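You operate a simulated robot arm through the tools that you are given. There is no shell and no other tool.

Carry out the task below with a simulated two-armed robot. There is one attempt and no reset: what you move stays moved.

JOB
Pick up the tall jar that says "PAINT 1" from the top of the filling bench with one hand, pass it to the other hand and put it on the second shelf from the bottom of the grey rack. Set down upright: tall jar.

The check looks at the end state, three seconds after you hand in, the way a careful person would. Anything else that was tipped, shoved, dropped, spilled or broken makes it a failure.

ROBOT AND FRAMES
Two 6-joint arms with two-finger parallel grippers on one trunk, on a base that drives. Base frame: it is fixed to the floor where the robot stands at the start and does not move with it; the origin is under the middle of the robot, x ahead of it, y to its left, z up; the surface under the hand at the start is at about z = 78. Readings come in cm, degrees, newtons and seconds.
The left shoulder is at the start at [-7.7, 17.7, 83.2], the right one opposite. With the tool pointing down near the work surface each hand reaches from about 10 to 74 cm from the robot's upright axis, wherever it stands, measured 20 degrees to its own side. Places, roughly: second shelf of the grey rack [70, -170, 60]. Payload 1.57 kg a hand.
The TCP of each hand is the grasp point between the finger pads, 3 cm short of the fingertips. In the tool frame z runs along the fingers and y along their closing line. The gripper opens to 8 cm. The fingers are 1.7 cm wide and 1.2 cm thick; the gripper's body (4 by 8.2 cm) begins 8 cm behind the TCP.
Orientation is told as [roll, pitch, yaw] about the base's x, y, z axes, in that order, counted from this pose: with the fingers straight down and closing along the base's y, the tool's x points along the base's -x, its y along +y and its z along -z.

CONTROLS
- The arms move only by the tool drive_tool. It takes "left_deltas", "right_deltas" or both (then of equal length, played together; a hand with none holds still); each is a list of rows, each an object (a shift or turn left out is 0, a gripper value left out holds the last) with "rotation": the turn, a rotation vector about the tool's x, y, z in degrees, a list of three; "dp": the shift along the tool's x, y, z in cm, a list of three; "grip": the gripper command, from -1 (shut) to 1 (fully open), values between in proportion. In form: [{"rotation": [wx, wy, wz], "dp": [tx, ty, tz], "grip": grip}, ...]. A call has 1 to 20 rows; each row is the pose to reach, as a shift and turn from the pose commanded when the call began, along the tool's axes at that moment. Each row takes 0.2 s and may step no farther than 5 cm and 8.6 degrees from the row before; otherwise, or with a gripper value out of range, the whole call is refused. A pose out of reach is approached as far as the arm can. The call stops where the force on the tool passes 40 N (or 10 N more than at its start, if that is more) or the arm is blocked; 0.2 s more then pass. Each finger travels about 7.2 cm/s and halts on what it meets, pressing with about 30 N; the grip force reading is that of the motor and also rises with nothing between the fingers. The clock runs only during rows and for 0.2 s after the last one: add rows that repeat a pose to give the fingers time. The reply holds the time, the measured pose of the TCP, the force on the tool along the base axes, the opening and the grip force, in the units named above and with some noise, with the torque about the TCP (base axes, N m) and any sound that the robot's microphone picked up.
- Cameras (640 x 400 px; columns grow to the right, rows downward): "scene" is now at [3.56, 1.28, 155.6]; the picture's right is [0.16, -0.99, 0.00], its down [-0.74, -0.12, -0.67] and it looks along [0.66, 0.11, -0.75] (base axes); focal length 295 px, centre (320, 200). "left" rides on the left gripper at [7.2, 0.7, -12.2] in its tool frame; the picture's right is [-0.09, 1.00, 0.00], its down [-0.84, -0.08, -0.54] and it looks along [-0.54, -0.05, 0.84] (tool axes); focal length 238 px, centre (320, 200). "right" rides on the right gripper at [7.2, -0.7, -12.2] in its tool frame; the picture's right is [0.09, 1.00, 0.00], its down [-0.84, 0.08, -0.54] and it looks along [-0.54, 0.05, 0.84] (tool axes); focal length 238 px, centre (320, 200). There is no depth. A picture from a camera that has moved, and an enlarged one, comes with that camera's place and axes in the base frame and with its lens.
- snapshot(camera): a new picture of that camera. The clock stands still meanwhile.
- lift_body(by): slides the trunk up (or, below 0, down) by that many cm; the arms and the scene camera ride with it, the base frame stays. It gives what a move gives, with no picture.
- steer(legs): drives the robot by 1 to 6 legs, each [ahead, left, turn to the left] in cm, cm and degrees, along the robot's own axes; the way and the turn of a leg run together, so that a leg with both is an arc; at most 150 cm and 180 degrees a leg. The arms and the cameras ride along, it lands a little off, and it stops where it bumps. It gives what a move gives.
- aim_head(pan, tilt): turns the head with the scene camera to pan (to the left, within 143 degrees either way) and tilt (down, from -29 to 69), counted from straight ahead of the robot. It gives what a move gives.
- enlarge(camera, box): a new picture of the part [left, top, right, bottom] of that camera's present view, enlarged. The clock stands still meanwhile.
- sign_off(): hands the job in; it is judged then, once.

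Nothing tells you exact positions but the pictures and the camera data. Unless the task says otherwise, let go and move clear before handing in.

The tools are called after "Request:" as name(argument=value, ...) on one line, values as JSON. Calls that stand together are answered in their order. drive_tool: Moves the arms, as the interface text tells. Its arguments: {"type":"object","properties":{"left_deltas":{"type":"array","items":{"type":"object","properties":{"rotation":{"type":"array","items":{"type":"number"}},"dp":{"type":"array","items":{"type":"number"}},"grip":{"type":"number"}}}},"right_deltas":{"type":"array","items":{"type":"object","properties":{"rotation":{"type":"array","items":{"type":"number"}},"dp":{"type":"array","items":{"type":"number"}},"grip":{"type":"number"}}}}},"required":[]} The other tools are called the same way: lift_body (by) slides the trunk up or down; steer (legs) drives the base; aim_head (pan, tilt) turns the head that bears the scene camera; snapshot (camera) takes a picture; enlarge (camera, box) takes an enlarged picture of a part of a camera's view; sign_off () hands the job in.

At the start:

```text
clock: 0.0
left_position: [39.36, 21.33, 100.88]
left_orientation: [0.0, 0.0, 0.0]
left_wrist_force: [0.5, -0.2, -0.8]
left_wrist_torque: [-0.01, -0.02, -0.02]
left_finger_gap: 8.0
left_finger_force: 0.1
right_position: [40.41, -9.22, 110.34]
right_orientation: [0.0, 0.1, 0.0]
right_wrist_force: [0.5, 0.2, 0.3]
right_wrist_torque: [0.05, -0.01, -0.01]
right_finger_gap: 8.02
right_finger_force: 0.1
trunk travel left (down, up): [-27.5, 5.3]
robot x, y, heading: [-0.05, 0.12, -0.1]
head pan, tilt: [9.4, 48.2]
```

scene: 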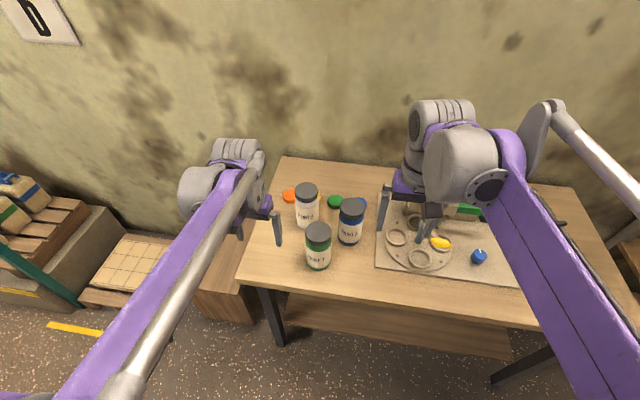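
right: 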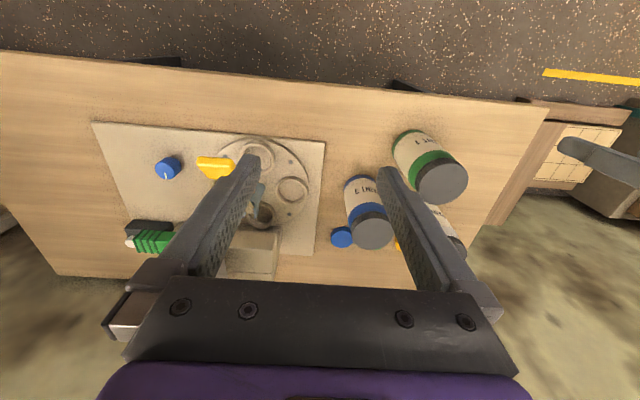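
left: 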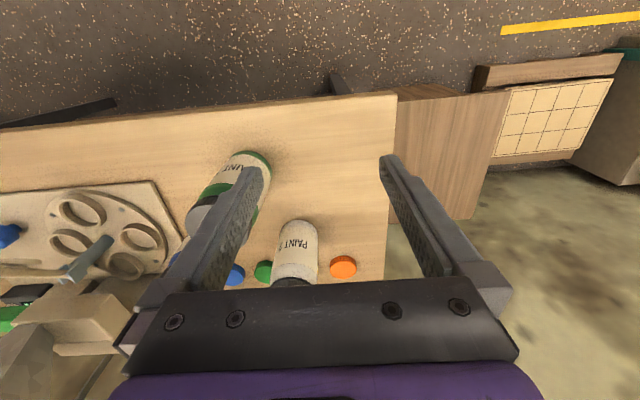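

I see three tall jars on the filling bench (white-, green- and blue-banded), and need to read which one says "PAINT 1". I'll enlarge the views to read the labels before moving.

Request:
enlarge(camera="scene", box=[260, 160, 400, 290])

Request:
enlarge(camera="right", box=[320, 110, 480, 270])

Request:
enlarge(camera="left", box=[160, 130, 370, 300])

```text
3.08 times, centred on (330, 225) of scene
camera zoom: at [3.56, 1.28, 155.6], right [0.16, -0.99, 0.0], down [-0.74, -0.12, -0.67], along [0.66, 0.11, -0.75], focal length 907 px, centre (289, 123)
```

zoom: 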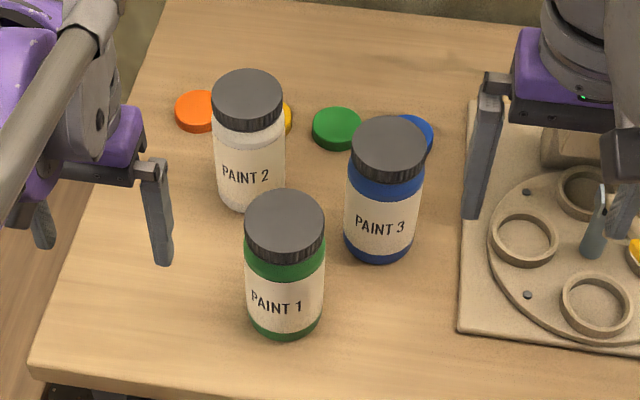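

```text
2.50 times, centred on (400, 190) of right
camera zoom: at [33.01, -9.85, 122.41], right [-0.09, 1.0, 0.0], down [0.84, 0.08, 0.54], along [0.54, 0.05, -0.84], focal length 596 px, centre (120, 225)
```

zoom: 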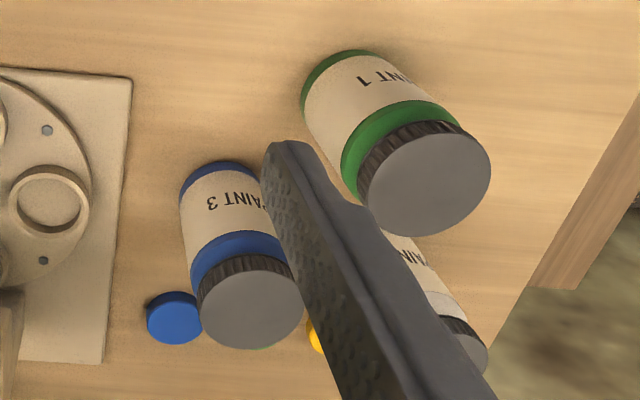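

```text
2.35 times, centred on (265, 215) of left
camera zoom: at [32.13, 21.88, 113.1], right [0.09, 1.0, 0.0], down [0.84, -0.08, 0.54], along [0.54, -0.05, -0.84], focal length 561 px, centre (449, 165)
```

zoom: 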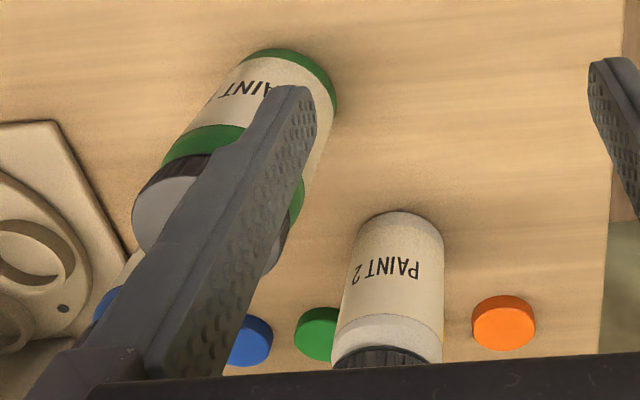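

PAINT 1 is the green jar, standing roughly at [48, 9] on the bench, about 13–14 cm tall and around 7 cm wide. Next I look at the grey rack on the right.

Request:
aim_head(pan=-67, tilt=25)

Request:
snapshot(camera="scene")

```text
clock: 1.5
left_position: [39.26, 21.3, 100.86]
left_orientation: [0.0, 0.0, -0.1]
left_wrist_force: [0.7, 0.3, -0.2]
left_wrist_torque: [0.0, 0.02, 0.01]
left_finger_gap: 8.01
left_finger_force: 0.0
right_position: [40.37, -9.24, 110.25]
right_orientation: [-0.1, 0.0, -0.1]
right_wrist_force: [0.9, 0.4, 1.2]
right_wrist_torque: [-0.01, -0.02, 0.0]
right_finger_gap: 7.99
right_finger_force: 0.0
trunk travel left (down, up): [-27.5, 5.3]
robot x, y, heading: [0.02, -0.26, -0.0]
head pan, tilt: [-67.0, 25.0]
```

```text
taken
camera scene: at [-0.59, -8.49, 159.1], right [-0.92, -0.39, 0.0], down [-0.17, 0.39, -0.91], along [0.35, -0.83, -0.42], focal length 295 px, centre (320, 200)
```

scene: 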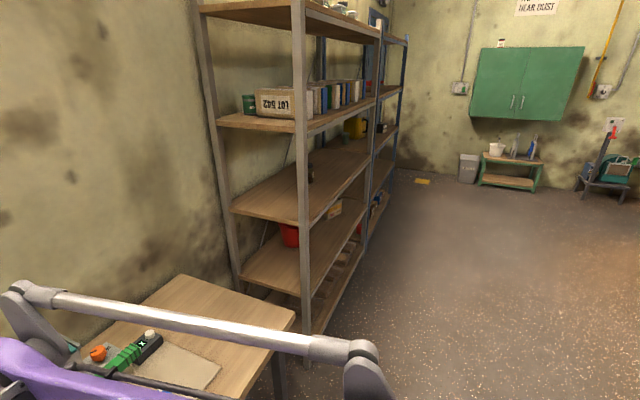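

I see a grey-posted rack along the far wall to the right, with a blue-posted rack beyond it. I'll enlarge to count shelves and see what's on the second one.

Request:
enlarge(camera="scene", box=[190, 100, 430, 340])

Request:
enlarge(camera="scene", box=[180, 0, 430, 180])

```text
1.67 times, centred on (310, 220) of scene
camera zoom: at [-0.59, -8.49, 159.1], right [-0.92, -0.39, 0.0], down [-0.17, 0.39, -0.91], along [0.35, -0.83, -0.42], focal length 491 px, centre (337, 167)
```

zoom: 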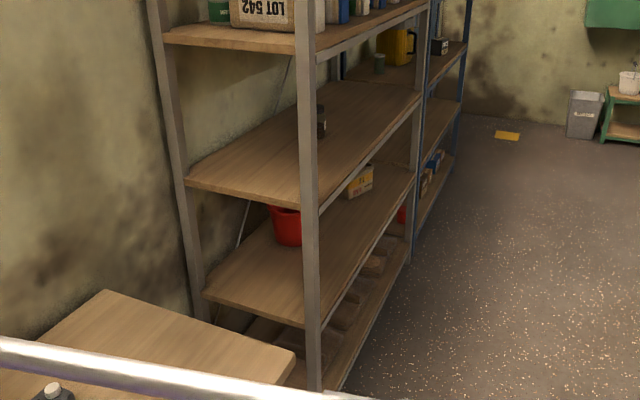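

```text
2.22 times, centred on (305, 90) of scene
camera zoom: at [-0.59, -8.49, 159.1], right [-0.92, -0.39, 0.0], down [-0.17, 0.39, -0.91], along [0.35, -0.83, -0.42], focal length 655 px, centre (353, 444)
```

zoom: 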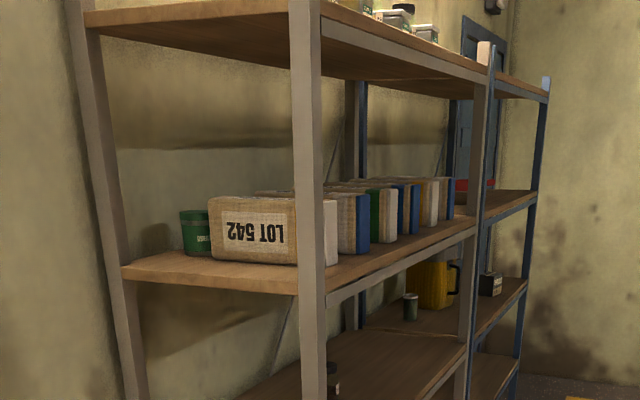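

The grey rack's second shelf (red bucket, yellow box on it) spans roughly x 49–84, y −104 to −226, with about 38 cm clear height and free space around y ≈ −160. Now I look back at the jar with the head and measure it more exactly.

Request:
aim_head(pan=11, tilt=55)

Request:
snapshot(camera="scene")

Request:
enlarge(camera="scene", box=[280, 160, 360, 210])

```text
clock: 3.0
left_position: [39.21, 21.28, 100.99]
left_orientation: [-0.1, 0.0, 0.0]
left_wrist_force: [0.7, -0.7, 0.2]
left_wrist_torque: [0.0, -0.02, -0.05]
left_finger_gap: 8.01
left_finger_force: 0.1
right_position: [40.35, -9.18, 110.26]
right_orientation: [0.0, 0.0, -0.1]
right_wrist_force: [-1.7, 0.7, -0.4]
right_wrist_torque: [-0.01, -0.01, -0.01]
right_finger_gap: 7.99
right_finger_force: 0.1
trunk travel left (down, up): [-27.5, 5.3]
robot x, y, heading: [0.07, 0.36, 0.2]
head pan, tilt: [11.0, 55.0]
```

```text
taken
camera scene: at [2.88, 1.36, 154.7], right [0.19, -0.98, 0.0], down [-0.8, -0.16, -0.57], along [0.56, 0.11, -0.82], focal length 295 px, centre (320, 200)
```

scene: 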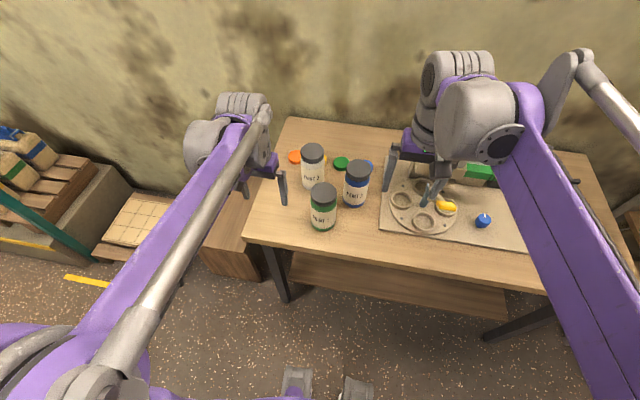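

```text
8.00 times, centred on (320, 185) of scene
camera zoom: at [2.88, 1.36, 154.7], right [0.19, -0.98, 0.0], down [-0.8, -0.16, -0.57], along [0.56, 0.11, -0.82], focal length 2358 px, centre (320, 320)
```

zoom: 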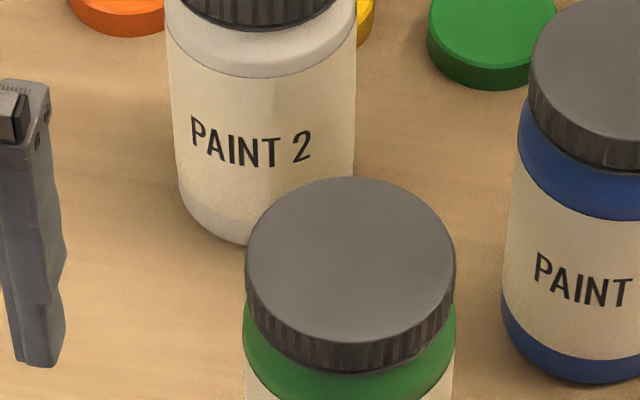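

The green PAINT 1 jar is clearly visible; I zoom on the whole jar for dimensions.

Request:
enlarge(camera="scene", box=[284, 180, 364, 230])

Request:
enlarge(camera="scene", box=[284, 190, 364, 240])

```text
8.00 times, centred on (324, 205) of scene
camera zoom: at [2.88, 1.36, 154.7], right [0.19, -0.98, 0.0], down [-0.8, -0.16, -0.57], along [0.56, 0.11, -0.82], focal length 2358 px, centre (288, 160)
```

zoom: 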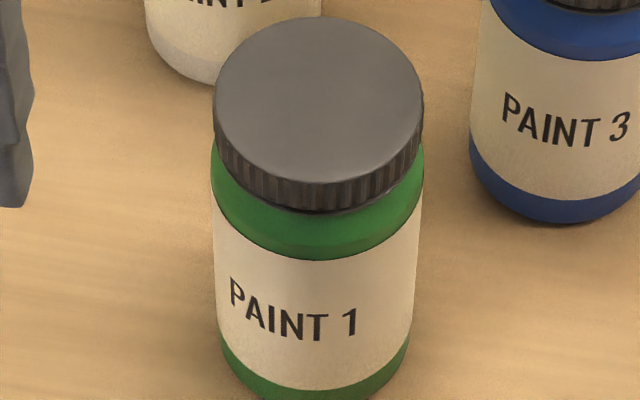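

```text
8.00 times, centred on (324, 215) of scene
camera zoom: at [2.88, 1.36, 154.7], right [0.19, -0.98, 0.0], down [-0.8, -0.16, -0.57], along [0.56, 0.11, -0.82], focal length 2358 px, centre (288, 80)
```

zoom: 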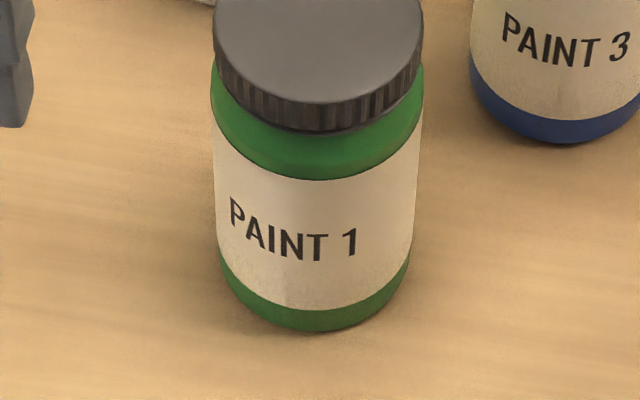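

I take PAINT 1 to stand at about [48, 9.1], about 7.2 cm wide, lid top near z ≈ 92. I'll move the right hand out of the way and yaw the left hand by −90° (camera to the left, closing along x), to grasp the jar's top straight down.

Request:
drive_tool(left_deltas=[{"rotation": [0, 0, 8], "dp": [0, 0, -1], "grip": 1}, {"rotation": [0, 0, 16], "dp": [0, 0, -2], "grip": 1}, {"rotation": [0, 0, 24], "dp": [0, 0, -3], "grip": 1}, {"rotation": [0, 0, 32], "dp": [0, 0, -4], "grip": 1}, {"rotation": [0, 0, 40], "dp": [0, 0, -4], "grip": 1}, {"rotation": [0, 0, 48], "dp": [0, 0, -4], "grip": 1}, {"rotation": [0, 0, 56], "dp": [0, 0, -4], "grip": 1}, {"rotation": [0, 0, 64], "dp": [0, 0, -4], "grip": 1}, {"rotation": [0, 0, 72], "dp": [0, 0, -4], "grip": 1}, {"rotation": [0, 0, 80], "dp": [0, 0, -4], "grip": 1}, {"rotation": [0, 0, 88], "dp": [0, 0, -4], "grip": 1}, {"rotation": [0, 0, 90], "dp": [0, 0, -4], "grip": 1}], right_deltas=[{"dp": [2, -4, 0], "grip": 1}, {"dp": [4, -8, 0], "grip": 1}, {"dp": [6, -12, 0], "grip": 1}, {"dp": [8, -16, 0], "grip": 1}, {"dp": [8, -18, 0], "grip": 1}, {"dp": [8, -18, 0], "grip": 1}, {"dp": [8, -18, 0], "grip": 1}, {"dp": [8, -18, 0], "grip": 1}, {"dp": [8, -18, 0], "grip": 1}, {"dp": [8, -18, 0], "grip": 1}, {"dp": [8, -18, 0], "grip": 1}, {"dp": [8, -18, 0], "grip": 1}])

Request:
snapshot(camera="scene")

Request:
snapshot(camera="left")

```text
clock: 5.6
left_position: [39.36, 21.22, 104.99]
left_orientation: [0.0, 0.0, -90.1]
left_wrist_force: [0.5, 0.4, 0.0]
left_wrist_torque: [0.01, 0.0, 0.01]
left_finger_gap: 7.99
left_finger_force: 0.0
right_position: [32.39, -27.18, 110.29]
right_orientation: [0.0, 0.0, 0.1]
right_wrist_force: [0.1, 0.2, 0.8]
right_wrist_torque: [0.01, -0.05, 0.0]
right_finger_gap: 7.98
right_finger_force: 0.1
trunk travel left (down, up): [-27.5, 5.3]
robot x, y, heading: [0.06, 0.17, 0.0]
head pan, tilt: [11.0, 55.0]
```

```text
taken
camera scene: at [2.88, 1.36, 154.7], right [0.19, -0.98, 0.0], down [-0.8, -0.16, -0.57], along [0.56, 0.11, -0.82], focal length 295 px, centre (320, 200)
```

scene: 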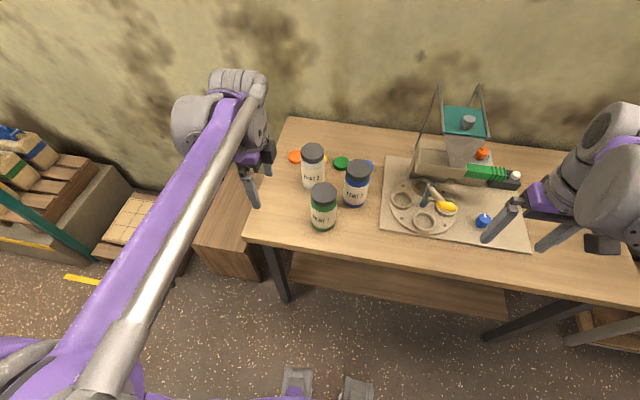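

```text
taken
camera left: at [39.99, 28.41, 117.09], right [1.0, -0.09, 0.0], down [-0.08, -0.84, 0.54], along [-0.05, -0.54, -0.84], focal length 238 px, centre (320, 200)
```

left: 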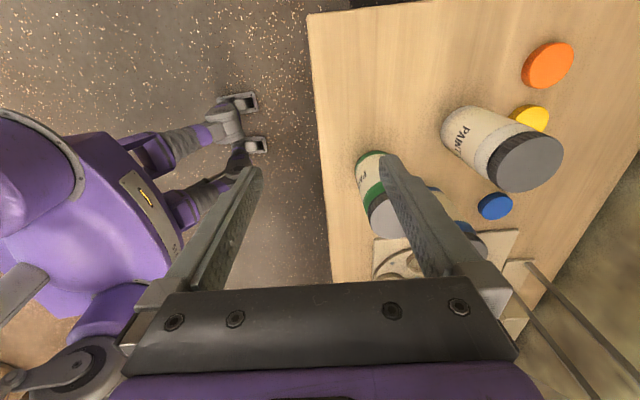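

Left hand is yawed −90° and clear. I move it horizontally to above the jar at z ≈ 105 and check the alignment.

Request:
drive_tool(left_deltas=[{"dp": [-3, 2.1, 0], "grip": 1}, {"dp": [-6, 4.3, 0], "grip": 1}, {"dp": [-9, 6.4, 0], "grip": 1}, {"dp": [-12.1, 8.64, 0], "grip": 1}, {"dp": [-12.1, 8.64, 0], "grip": 1}])

Request:
snapshot(camera="scene")

Request:
snapshot(camera="left")

```text
clock: 6.8
left_position: [48.01, 9.26, 104.98]
left_orientation: [0.0, -0.1, -90.1]
left_wrist_force: [-0.3, -0.2, -0.3]
left_wrist_torque: [0.0, -0.06, 0.0]
left_finger_gap: 8.0
left_finger_force: 0.0
right_position: [32.3, -27.25, 110.27]
right_orientation: [-0.1, 0.0, 0.0]
right_wrist_force: [-1.4, -0.7, -0.4]
right_wrist_torque: [0.0, -0.04, 0.01]
right_finger_gap: 8.0
right_finger_force: 0.0
trunk travel left (down, up): [-27.5, 5.3]
robot x, y, heading: [-0.27, -0.07, -0.1]
head pan, tilt: [11.0, 55.0]
```

```text
taken
camera scene: at [2.8, 1.42, 154.7], right [0.19, -0.98, 0.0], down [-0.8, -0.16, -0.57], along [0.56, 0.11, -0.82], focal length 295 px, centre (320, 200)
```

scene: 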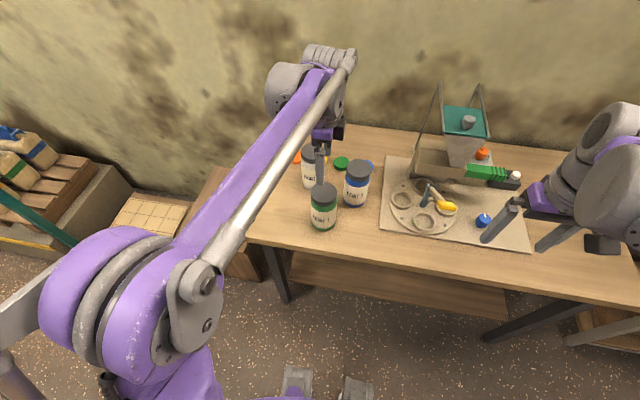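

```text
taken
camera left: at [48.6, 16.38, 117.22], right [1.0, -0.09, 0.0], down [-0.08, -0.84, 0.54], along [-0.05, -0.54, -0.84], focal length 238 px, centre (320, 200)
```

left: 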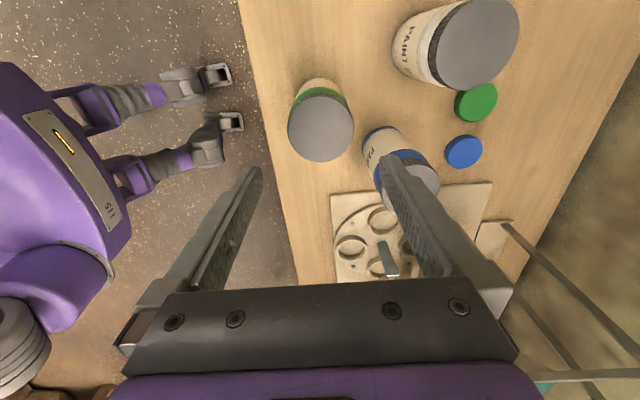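

The lid appears nearly below the fingers. I enlarge both views to refine the jar axis.

Request:
enlarge(camera="left", box=[270, 60, 382, 172])

Request:
enlarge(camera="scene", box=[274, 120, 374, 240])

```text
3.57 times, centred on (326, 116) of left
camera zoom: at [48.6, 16.38, 117.22], right [1.0, -0.09, 0.0], down [-0.08, -0.84, 0.54], along [-0.05, -0.54, -0.84], focal length 851 px, centre (299, 500)
```

zoom: 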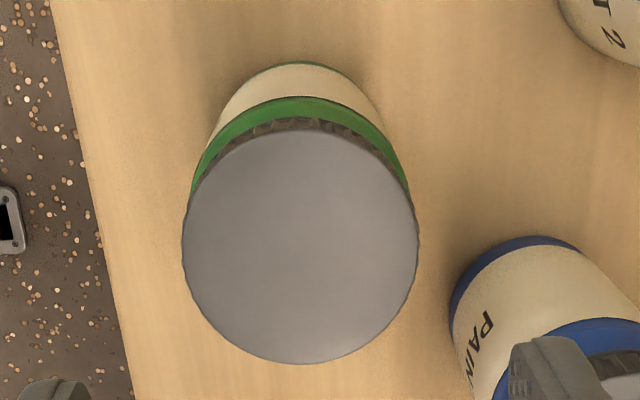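

```text
3.33 times, centred on (324, 180) of scene
camera zoom: at [2.8, 1.42, 154.7], right [0.19, -0.98, 0.0], down [-0.8, -0.16, -0.57], along [0.56, 0.11, -0.82], focal length 983 px, centre (307, 267)
```

zoom: 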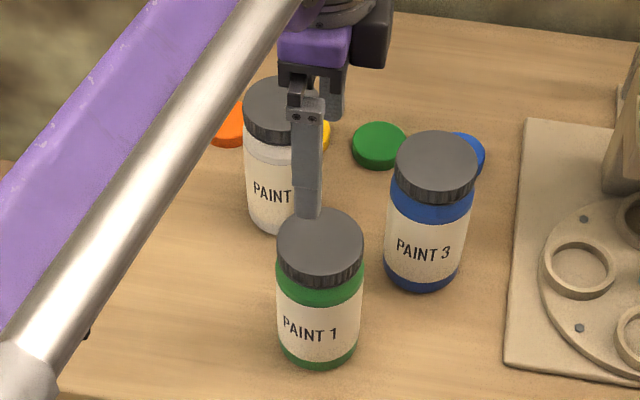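

Jar axis comes out at about [48.0, 9.2], directly under the left TCP. I descend to z ≈ 97 (tips just above the lid) and check.

Request:
drive_tool(left_deltas=[{"dp": [0, 0, 3], "grip": 1}, {"dp": [0, 0, 6], "grip": 1}, {"dp": [0, 0, 8], "grip": 1}, {"dp": [0, 0, 8], "grip": 1}])

Request:
snapshot(camera="left")

Request:
enlarge(camera="scene", box=[274, 130, 374, 240])

```text
clock: 7.8
left_position: [47.92, 9.16, 96.9]
left_orientation: [0.0, 0.0, -90.0]
left_wrist_force: [-0.1, -0.1, -0.8]
left_wrist_torque: [0.02, 0.01, -0.03]
left_finger_gap: 7.99
left_finger_force: 0.0
right_position: [32.35, -27.23, 110.4]
right_orientation: [0.0, 0.0, -0.1]
right_wrist_force: [0.2, 0.8, -0.2]
right_wrist_torque: [-0.01, 0.03, 0.01]
right_finger_gap: 8.03
right_finger_force: 0.1
trunk travel left (down, up): [-27.5, 5.3]
robot x, y, heading: [0.06, -0.05, -0.1]
head pan, tilt: [11.0, 55.0]
```

```text
taken
camera left: at [48.53, 16.24, 109.12], right [1.0, -0.09, 0.0], down [-0.08, -0.84, 0.54], along [-0.05, -0.54, -0.84], focal length 238 px, centre (320, 200)
```

left: 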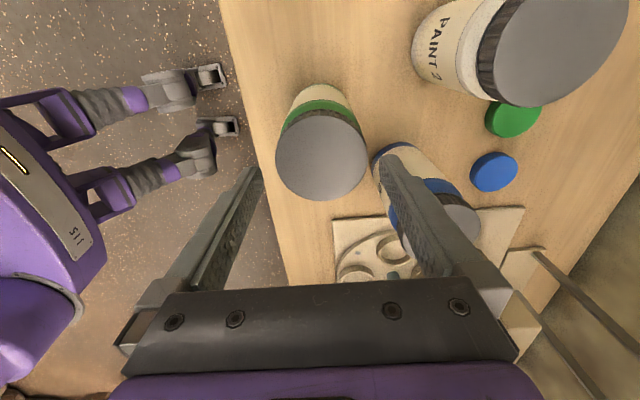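

```text
3.64 times, centred on (324, 185) of scene
camera zoom: at [2.87, 1.37, 154.7], right [0.19, -0.98, 0.0], down [-0.8, -0.16, -0.57], along [0.56, 0.11, -0.82], focal length 1072 px, centre (306, 254)
```

zoom: 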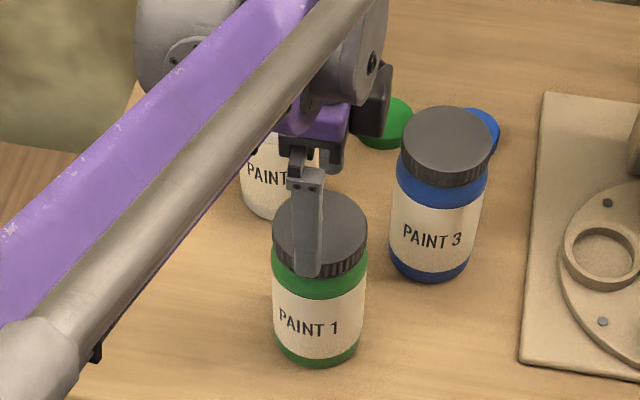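

Aligned within about 1 mm across the fingers. I lower to z ≈ 90 with the fingers open around the lid.

Request:
drive_tool(left_deltas=[{"dp": [-0.1, 0.05, 1.5], "grip": 1}, {"dp": [-0.1, 0.05, 3], "grip": 1}, {"dp": [-0.1, 0.05, 4.5], "grip": 1}, {"dp": [-0.1, 0.05, 6], "grip": 1}, {"dp": [-0.1, 0.05, 6.9], "grip": 1}, {"dp": [-0.1, 0.05, 6.9], "grip": 1}])

Request:
snapshot(camera="left")

Request:
enlarge(camera="scene", box=[274, 130, 374, 240])

```text
clock: 9.2
left_position: [48.13, 9.04, 90.07]
left_orientation: [0.0, 0.0, -90.0]
left_wrist_force: [0.6, -0.1, 0.2]
left_wrist_torque: [-0.07, -0.01, 0.02]
left_finger_gap: 8.01
left_finger_force: 0.0
right_position: [32.27, -27.19, 110.22]
right_orientation: [0.0, 0.0, 0.0]
right_wrist_force: [-1.0, -0.4, 0.4]
right_wrist_torque: [0.02, 0.04, -0.03]
right_finger_gap: 8.01
right_finger_force: 0.1
trunk travel left (down, up): [-27.5, 5.3]
robot x, y, heading: [0.34, 0.26, -0.2]
head pan, tilt: [11.0, 55.0]
```

```text
taken
camera left: at [48.72, 16.15, 102.16], right [1.0, -0.09, 0.0], down [-0.08, -0.84, 0.54], along [-0.05, -0.54, -0.84], focal length 238 px, centre (320, 200)
```

left: 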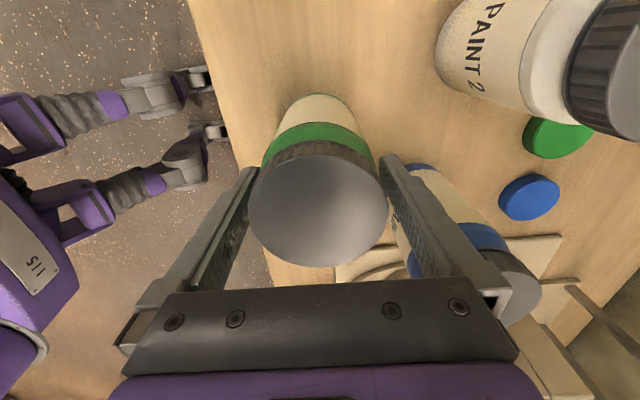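

```text
3.64 times, centred on (324, 185) of scene
camera zoom: at [2.88, 1.37, 154.7], right [0.19, -0.98, 0.0], down [-0.8, -0.16, -0.57], along [0.56, 0.11, -0.82], focal length 1072 px, centre (306, 254)
```

zoom: 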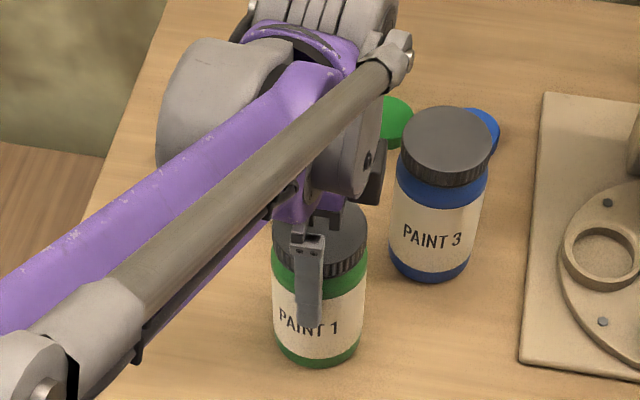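

The lid sits centred between the open fingers and there's no contact force. Now I close the left gripper.

Request:
drive_tool(left_deltas=[{"grip": -1}, {"grip": -1}, {"grip": -1}, {"grip": -1}])

```text
clock: 10.2
left_position: [48.07, 9.07, 90.05]
left_orientation: [0.0, 0.0, -89.9]
left_wrist_force: [-1.6, -0.2, 0.3]
left_wrist_torque: [0.0, 0.09, 0.03]
left_finger_gap: 7.1
left_finger_force: 30.3
right_position: [32.42, -27.33, 110.23]
right_orientation: [0.0, -0.1, 0.1]
right_wrist_force: [0.4, -0.2, 0.0]
right_wrist_torque: [0.02, -0.02, 0.01]
right_finger_gap: 8.01
right_finger_force: 0.0
trunk travel left (down, up): [-27.5, 5.3]
robot x, y, heading: [0.18, 0.12, 0.3]
head pan, tilt: [11.0, 55.0]
```

The jar is gripped (gap 7.1 cm, 30 N). I lift it gently by 4 cm and check.

Request:
drive_tool(left_deltas=[{"dp": [0, 0, -0.5], "grip": -1}, {"dp": [0, 0, -1.5], "grip": -1}, {"dp": [0, 0, -3], "grip": -1}, {"dp": [0, 0, -4], "grip": -1}, {"dp": [0, 0, -4], "grip": -1}])

Request:
snapshot(camera="left")

Request:
snapshot(camera="scene")

```text
clock: 11.4
left_position: [48.0, 9.03, 93.95]
left_orientation: [-0.1, -0.1, -90.0]
left_wrist_force: [0.0, -0.6, -6.0]
left_wrist_torque: [0.0, 0.0, -0.02]
left_finger_gap: 7.1
left_finger_force: 30.3
right_position: [32.4, -27.22, 110.29]
right_orientation: [0.0, -0.1, 0.0]
right_wrist_force: [0.3, -0.7, 0.0]
right_wrist_torque: [0.0, 0.0, -0.02]
right_finger_gap: 7.99
right_finger_force: 0.1
trunk travel left (down, up): [-27.5, 5.3]
robot x, y, heading: [-0.34, -0.24, -0.2]
head pan, tilt: [11.0, 55.0]
```

```text
taken
camera left: at [48.71, 16.15, 106.12], right [1.0, -0.09, 0.0], down [-0.08, -0.84, 0.54], along [-0.05, -0.54, -0.84], focal length 238 px, centre (320, 200)
```

left: 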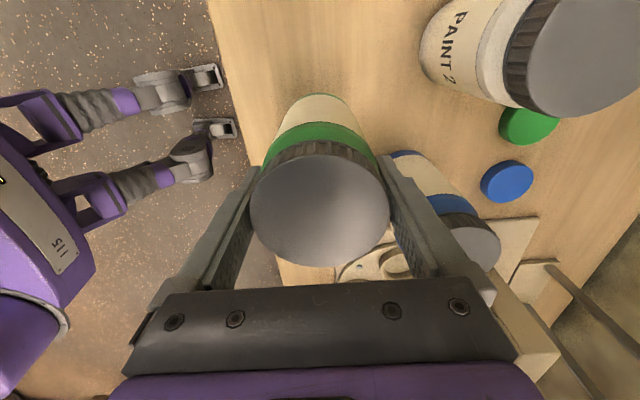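

```text
taken
camera scene: at [2.94, 1.37, 154.69], right [0.19, -0.98, 0.0], down [-0.8, -0.16, -0.57], along [0.56, 0.11, -0.82], focal length 295 px, centre (320, 200)
```

scene: 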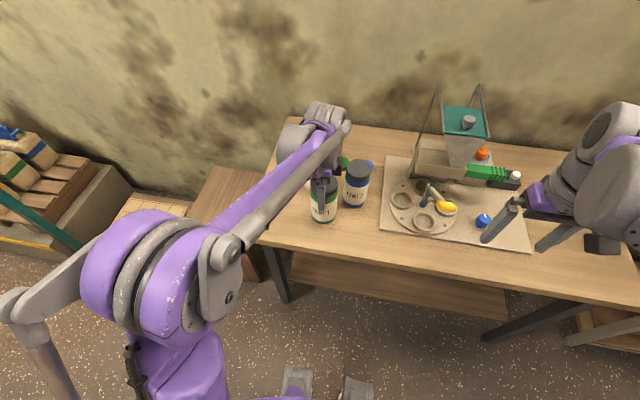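

Jar is lifted cleanly (about 6 N). Next, I raise it to about z = 112 and bring it slightly closer to the robot, while the right hand yaws +90° so it can approach from the right.

Request:
drive_tool(left_deltas=[{"dp": [0, 0, -1.5], "grip": -1}, {"dp": [0, 0, -3.5], "grip": -1}, {"dp": [0, 0, -5.5], "grip": -1}, {"dp": [0, 0, -7.5], "grip": -1}, {"dp": [-0.5, -0.8, -9.5], "grip": -1}, {"dp": [-1, -1.6, -11.5], "grip": -1}, {"dp": [-1.6, -2.5, -13.5], "grip": -1}, {"dp": [-2.4, -3.5, -15.5], "grip": -1}, {"dp": [-3.2, -4.7, -17], "grip": -1}, {"dp": [-3.8, -5.6, -18], "grip": -1}, {"dp": [-4, -6, -18], "grip": -1}, {"dp": [-4, -6, -18], "grip": -1}], right_deltas=[{"rotation": [0, 0, -8], "grip": 1}, {"rotation": [0, 0, -16], "grip": 1}, {"rotation": [0, 0, -24], "grip": 1}, {"rotation": [0, 0, -32], "grip": 1}, {"rotation": [0, 0, -40], "grip": 1}, {"rotation": [0, 0, -48], "grip": 1}, {"rotation": [0, 0, -56], "grip": 1}, {"rotation": [0, 0, -64], "grip": 1}, {"rotation": [0, 0, -72], "grip": 1}, {"rotation": [0, 0, -80], "grip": 1}, {"rotation": [0, 0, -88], "grip": 1}, {"rotation": [0, 0, -90], "grip": 1}])

Request:
snapshot(camera="scene")

Request:
snapshot(camera="left")

Request:
snapshot(camera="right")

```text
clock: 14.0
left_position: [42.12, 4.98, 111.93]
left_orientation: [0.1, 0.0, -90.0]
left_wrist_force: [-0.2, 0.7, -5.9]
left_wrist_torque: [-0.05, 0.0, -0.02]
left_finger_gap: 7.15
left_finger_force: 30.4
right_position: [32.38, -27.2, 110.31]
right_orientation: [0.0, -0.1, 90.0]
right_wrist_force: [-0.2, -0.6, 0.1]
right_wrist_torque: [-0.01, 0.0, 0.0]
right_finger_gap: 8.03
right_finger_force: 0.0
trunk travel left (down, up): [-27.5, 5.3]
robot x, y, heading: [-0.12, -0.01, 0.0]
head pan, tilt: [11.0, 55.0]
```

```text
taken
camera scene: at [2.93, 1.37, 154.69], right [0.19, -0.98, 0.0], down [-0.8, -0.16, -0.57], along [0.56, 0.11, -0.82], focal length 295 px, centre (320, 200)
```

scene: 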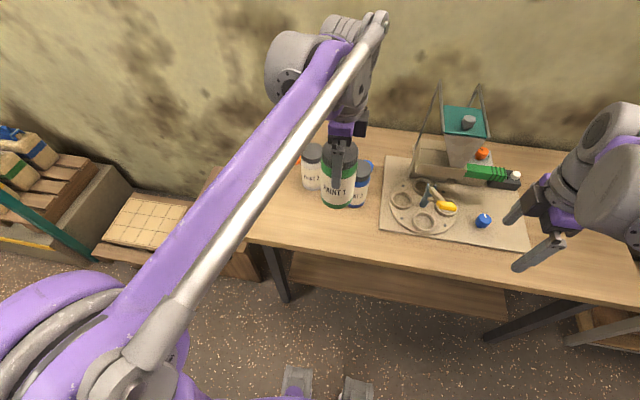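

```text
taken
camera left: at [42.74, 12.2, 124.19], right [1.0, -0.09, 0.0], down [-0.08, -0.84, 0.54], along [-0.05, -0.54, -0.84], focal length 238 px, centre (320, 200)
```

left: 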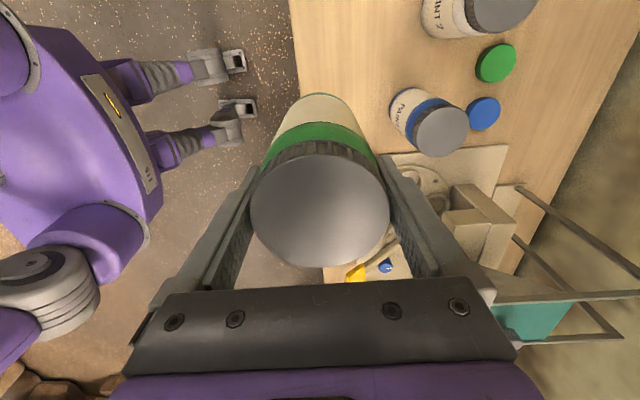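

```text
taken
camera right: at [32.9, -34.41, 122.41], right [-1.0, -0.09, 0.0], down [-0.08, 0.84, 0.54], along [-0.05, 0.54, -0.84], focal length 238 px, centre (320, 200)
```

right: 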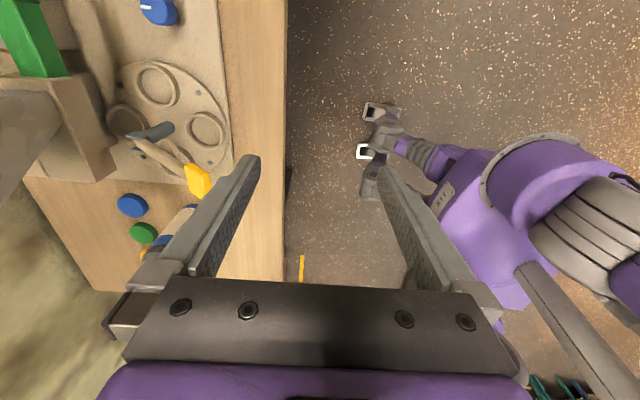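

The jar hangs upright in the left hand at about [42.1, 5.1], bottom near z ≈ 100. Next I pitch the right hand so its fingers point left and 35° downward, and bring it to a waiting point on the right of the jar.

Request:
drive_tool(right_deltas=[{"rotation": [0, -7, 0], "dp": [-1.5, -1, -0.8], "grip": 1}, {"rotation": [0, -14, 0], "dp": [-3, -2, -1.6], "grip": 1}, {"rotation": [0, -21, 0], "dp": [-4.5, -3, -2.4], "grip": 1}, {"rotation": [0, -28, 0], "dp": [-6, -4, -3.2], "grip": 1}, {"rotation": [0, -35, 0], "dp": [-7.5, -5, -4], "grip": 1}, {"rotation": [0, -42, 0], "dp": [-9, -6, -4.8], "grip": 1}, {"rotation": [0, -49, 0], "dp": [-10.5, -7, -5.4], "grip": 1}, {"rotation": [0, -55, 0], "dp": [-12, -8, -6], "grip": 1}, {"rotation": [0, -55, 0], "dp": [-12, -8, -6], "grip": 1}])

Request:
snapshot(camera="scene")

Request:
snapshot(camera="right")

```text
clock: 16.0
left_position: [42.12, 5.07, 112.03]
left_orientation: [0.0, 0.0, -89.9]
left_wrist_force: [0.6, 0.2, -6.1]
left_wrist_torque: [0.0, -0.01, 0.02]
left_finger_gap: 7.11
left_finger_force: 30.0
right_position: [40.49, -15.12, 116.14]
right_orientation: [-0.1, -55.1, 90.0]
right_wrist_force: [1.3, -0.5, -0.9]
right_wrist_torque: [-0.01, 0.03, -0.05]
right_finger_gap: 8.02
right_finger_force: 0.1
trunk travel left (down, up): [-27.5, 5.3]
robot x, y, heading: [0.33, -0.07, 0.2]
head pan, tilt: [11.0, 55.0]
```

```text
taken
camera scene: at [2.9, 1.37, 154.7], right [0.19, -0.98, 0.0], down [-0.8, -0.16, -0.57], along [0.56, 0.11, -0.82], focal length 295 px, centre (320, 200)
```

scene: 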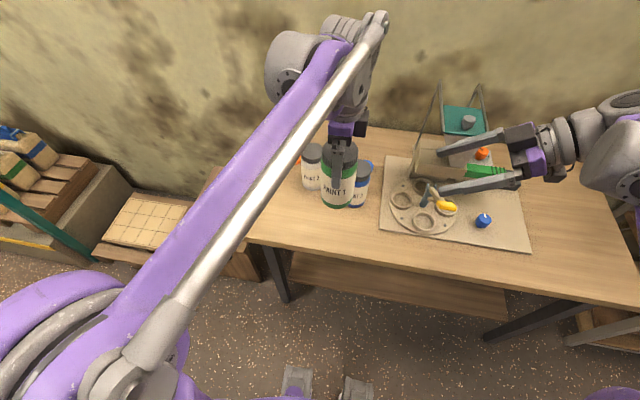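

```text
taken
camera right: at [40.97, -29.23, 117.24], right [-1.0, -0.05, -0.08], down [-0.08, 0.03, 1.0], along [-0.05, 1.0, -0.04], focal length 238 px, centre (320, 200)
```

right: 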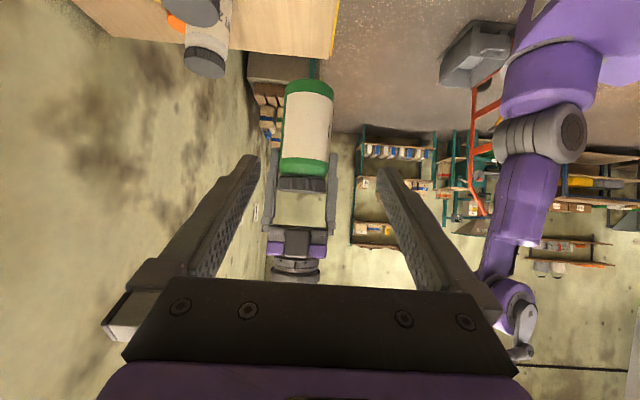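

The camera data agree with the jar's place to within a few mm. I move the right hand to a pre-grasp point 12 cm short of the jar, along its approach line.

Request:
drive_tool(right_deltas=[{"dp": [-1, -0.6, 2.5], "grip": 1}, {"dp": [-2, -1.2, 5], "grip": 1}, {"dp": [-2.8, -1.6, 8], "grip": 1}, {"dp": [-2.8, -1.6, 10.7], "grip": 1}, {"dp": [-2.8, -1.6, 10.7], "grip": 1}])

Request:
snapshot(camera="right")

Request:
snapshot(camera="scene")

Request:
snapshot(camera="left")

```text
clock: 17.2
left_position: [42.15, 5.03, 112.03]
left_orientation: [0.1, 0.0, -90.0]
left_wrist_force: [0.3, 0.0, -6.4]
left_wrist_torque: [-0.04, -0.02, -0.03]
left_finger_gap: 7.11
left_finger_force: 30.3
right_position: [42.08, -4.63, 112.35]
right_orientation: [0.1, -55.1, 89.9]
right_wrist_force: [-0.7, 0.2, 0.1]
right_wrist_torque: [-0.02, 0.03, -0.01]
right_finger_gap: 8.02
right_finger_force: 0.1
trunk travel left (down, up): [-27.5, 5.3]
robot x, y, heading: [0.1, -0.07, 0.1]
head pan, tilt: [11.0, 55.0]
```

```text
taken
camera right: at [42.58, -18.86, 113.38], right [-1.0, -0.05, -0.07], down [-0.08, 0.04, 1.0], along [-0.05, 1.0, -0.04], focal length 238 px, centre (320, 200)
```

right: 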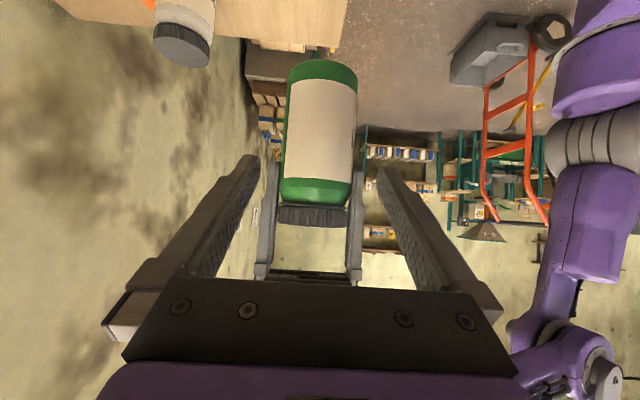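

```text
taken
camera scene: at [2.92, 1.35, 154.7], right [0.19, -0.98, 0.0], down [-0.8, -0.16, -0.57], along [0.56, 0.11, -0.82], focal length 295 px, centre (320, 200)
```

scene: 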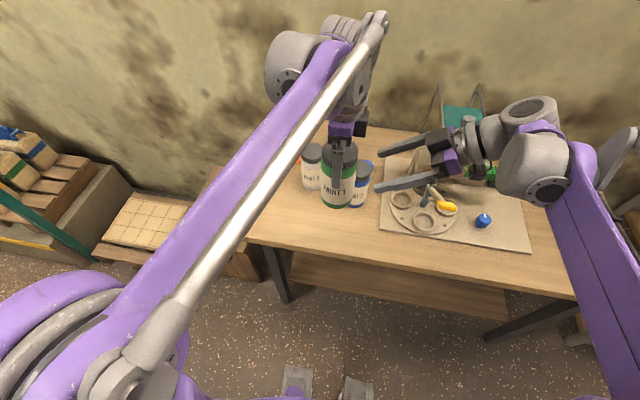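

```text
taken
camera left: at [42.76, 12.18, 124.18], right [1.0, -0.09, 0.0], down [-0.08, -0.84, 0.54], along [-0.05, -0.54, -0.84], focal length 238 px, centre (320, 200)
```

left: 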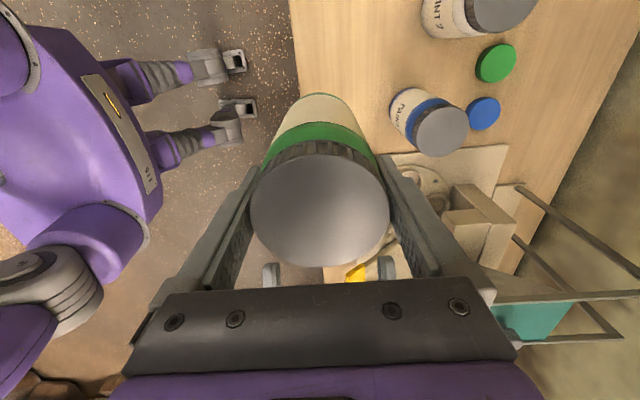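

Right hand is at pre-grasp with fingers on both sides of the jar's line. I enlarge the right view to check centring.

Request:
enlarge(camera="right", box=[240, 50, 400, 230])

Request:
enlarge(camera="scene", box=[310, 110, 470, 220])

```text
2.22 times, centred on (320, 140) of right
camera zoom: at [42.58, -18.86, 113.38], right [-1.0, -0.05, -0.07], down [-0.08, 0.04, 1.0], along [-0.05, 1.0, -0.04], focal length 530 px, centre (320, 333)
```

zoom: 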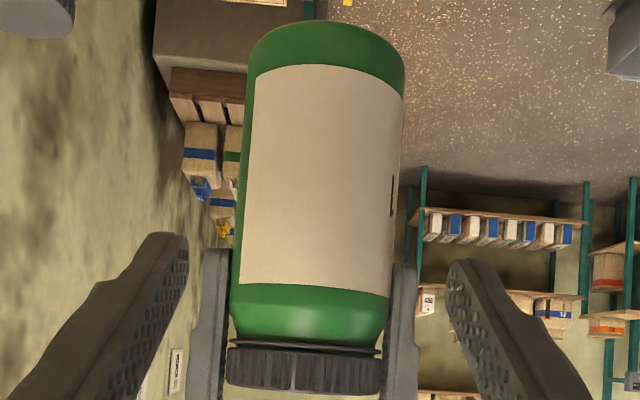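

```text
3.64 times, centred on (390, 165) of scene
camera zoom: at [2.92, 1.35, 154.7], right [0.19, -0.98, 0.0], down [-0.8, -0.16, -0.57], along [0.56, 0.11, -0.82], focal length 1072 px, centre (66, 327)
```

zoom: 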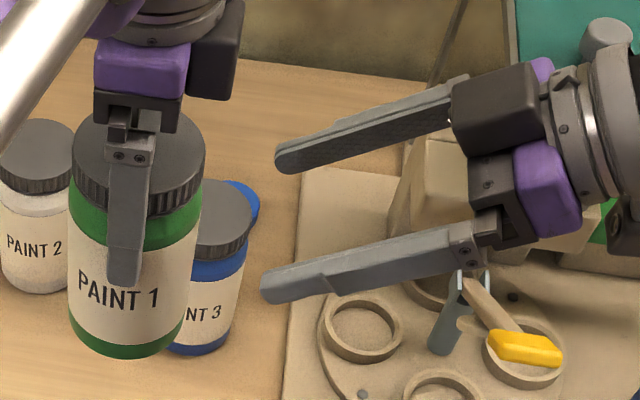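

Centred to within a millimetre at the grip height, and the left fingertips stay about 2 cm above the right fingers' path. I advance the right hand 11.9 cm along its axis, open.

Request:
drive_tool(right_deltas=[{"dp": [0, 0, 2], "grip": 1}, {"dp": [0, 0, 4], "grip": 1}, {"dp": [0, 0, 6], "grip": 1}, {"dp": [0, 0, 8], "grip": 1}, {"dp": [0, 0, 9.5], "grip": 1}, {"dp": [0, 0, 11], "grip": 1}, {"dp": [0, 0, 11.9], "grip": 1}, {"dp": [0, 0, 11.9], "grip": 1}])

Request:
snapshot(camera="right")

Request:
enlarge(camera="scene", box=[290, 100, 450, 230])

Request:
snapshot(camera="left")

```text
clock: 19.0
left_position: [42.06, 5.07, 112.1]
left_orientation: [-0.1, -0.1, -90.0]
left_wrist_force: [0.1, 0.0, -5.4]
left_wrist_torque: [0.02, 0.0, 0.03]
left_finger_gap: 7.15
left_finger_force: 30.0
right_position: [41.92, 4.94, 105.6]
right_orientation: [0.0, -54.9, 90.0]
right_wrist_force: [-0.4, 0.4, -0.8]
right_wrist_torque: [-0.02, 0.0, -0.01]
right_finger_gap: 8.0
right_finger_force: 0.1
trunk travel left (down, up): [-27.5, 5.3]
robot x, y, heading: [0.22, 0.21, 0.0]
head pan, tilt: [11.0, 55.0]
```

```text
taken
camera right: at [42.52, -9.16, 106.63], right [-1.0, -0.05, -0.07], down [-0.08, 0.04, 1.0], along [-0.05, 1.0, -0.04], focal length 238 px, centre (320, 200)
```

right: 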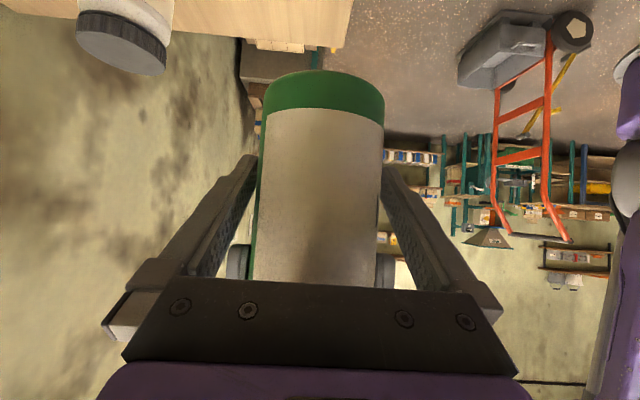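

```text
3.08 times, centred on (370, 165) of scene
camera zoom: at [2.92, 1.36, 154.7], right [0.19, -0.98, 0.0], down [-0.8, -0.16, -0.57], along [0.56, 0.11, -0.82], focal length 907 px, centre (166, 308)
```

zoom: 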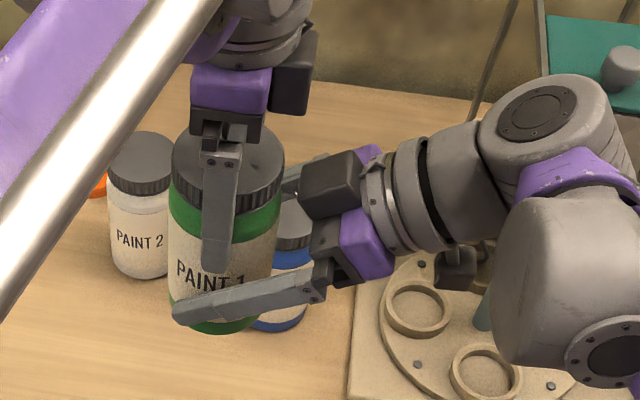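

```text
taken
camera left: at [42.75, 12.2, 124.18], right [1.0, -0.09, 0.0], down [-0.08, -0.84, 0.54], along [-0.05, -0.54, -0.84], focal length 238 px, centre (320, 200)
```

left: 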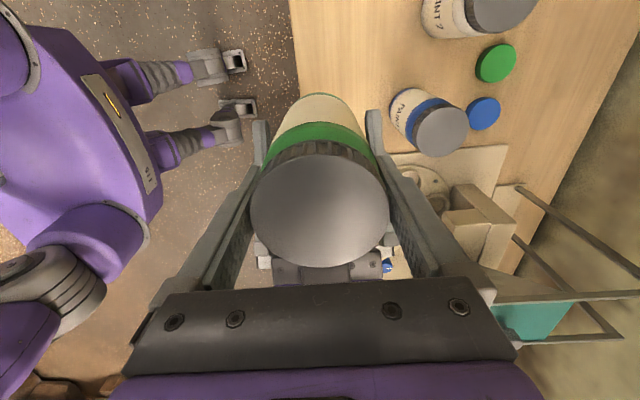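

The right fingers straddle the jar low on the body with no contact force, clear of the left fingertips. I close the right gripper.

Request:
drive_tool(right_deltas=[{"grip": -1}, {"grip": -1}, {"grip": -1}, {"grip": -1}, {"grip": -1}], left_deltas=[{"grip": -1}, {"grip": -1}, {"grip": -1}, {"grip": -1}, {"grip": -1}])

Request:
snapshot(camera="right")

```text
clock: 20.2
left_position: [42.01, 4.98, 112.08]
left_orientation: [-0.1, 0.1, -90.0]
left_wrist_force: [-16.1, -4.8, 0.2]
left_wrist_torque: [-0.19, 0.5, 0.09]
left_finger_gap: 7.14
left_finger_force: 30.3
right_position: [42.04, 4.99, 105.57]
right_orientation: [0.0, -55.1, 89.8]
right_wrist_force: [15.2, 4.9, -0.4]
right_wrist_torque: [-0.1, 0.55, -0.1]
right_finger_gap: 7.15
right_finger_force: 30.0
trunk travel left (down, up): [-27.5, 5.3]
robot x, y, heading: [0.17, 0.09, -0.1]
head pan, tilt: [11.0, 55.0]
```

```text
taken
camera right: at [42.55, -9.19, 106.64], right [-1.0, -0.05, -0.08], down [-0.08, 0.04, 1.0], along [-0.05, 1.0, -0.04], focal length 238 px, centre (320, 200)
```

right: 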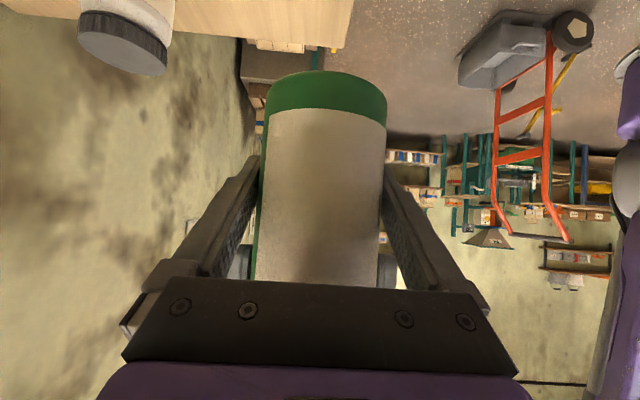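

Both hands hold the jar, but there is a ~15 N side load between them; I relieve it by shifting the right hand about 1 mm toward +x.

Request:
drive_tool(right_deltas=[{"dp": [0, -0.08, 0], "grip": -1}, {"dp": [0, -0.08, 0], "grip": -1}])

```text
clock: 20.8
left_position: [42.02, 5.0, 111.93]
left_orientation: [-0.1, -0.1, -90.1]
left_wrist_force: [-15.2, -4.9, 5.8]
left_wrist_torque: [-0.34, 0.69, 0.21]
left_finger_gap: 7.14
left_finger_force: 30.6
right_position: [42.01, 4.85, 105.62]
right_orientation: [0.0, -55.0, 90.1]
right_wrist_force: [15.3, 4.8, -4.7]
right_wrist_torque: [0.03, 0.27, -0.25]
right_finger_gap: 7.16
right_finger_force: 30.1
trunk travel left (down, up): [-27.5, 5.3]
robot x, y, heading: [0.04, -0.31, -0.0]
head pan, tilt: [11.0, 55.0]
```

The side load hardly changed; I try another 2 mm in the same direction and watch the force.

Request:
drive_tool(right_deltas=[{"dp": [0, -0.1, 0], "grip": -1}, {"dp": [0, -0.2, 0], "grip": -1}, {"dp": [0, -0.2, 0], "grip": -1}])

```text
clock: 21.6
left_position: [42.17, 5.1, 111.94]
left_orientation: [0.0, 0.1, -90.0]
left_wrist_force: [2.6, 0.3, 4.1]
left_wrist_torque: [0.05, 0.17, 0.07]
left_finger_gap: 7.14
left_finger_force: 29.6
right_position: [42.19, 5.05, 105.61]
right_orientation: [0.1, -54.9, 90.0]
right_wrist_force: [-2.1, -0.3, -4.8]
right_wrist_torque: [-0.01, -0.37, -0.06]
right_finger_gap: 7.13
right_finger_force: 29.9
trunk travel left (down, up): [-27.5, 5.3]
robot x, y, heading: [0.0, -0.23, 0.4]
head pan, tilt: [11.0, 55.0]
```

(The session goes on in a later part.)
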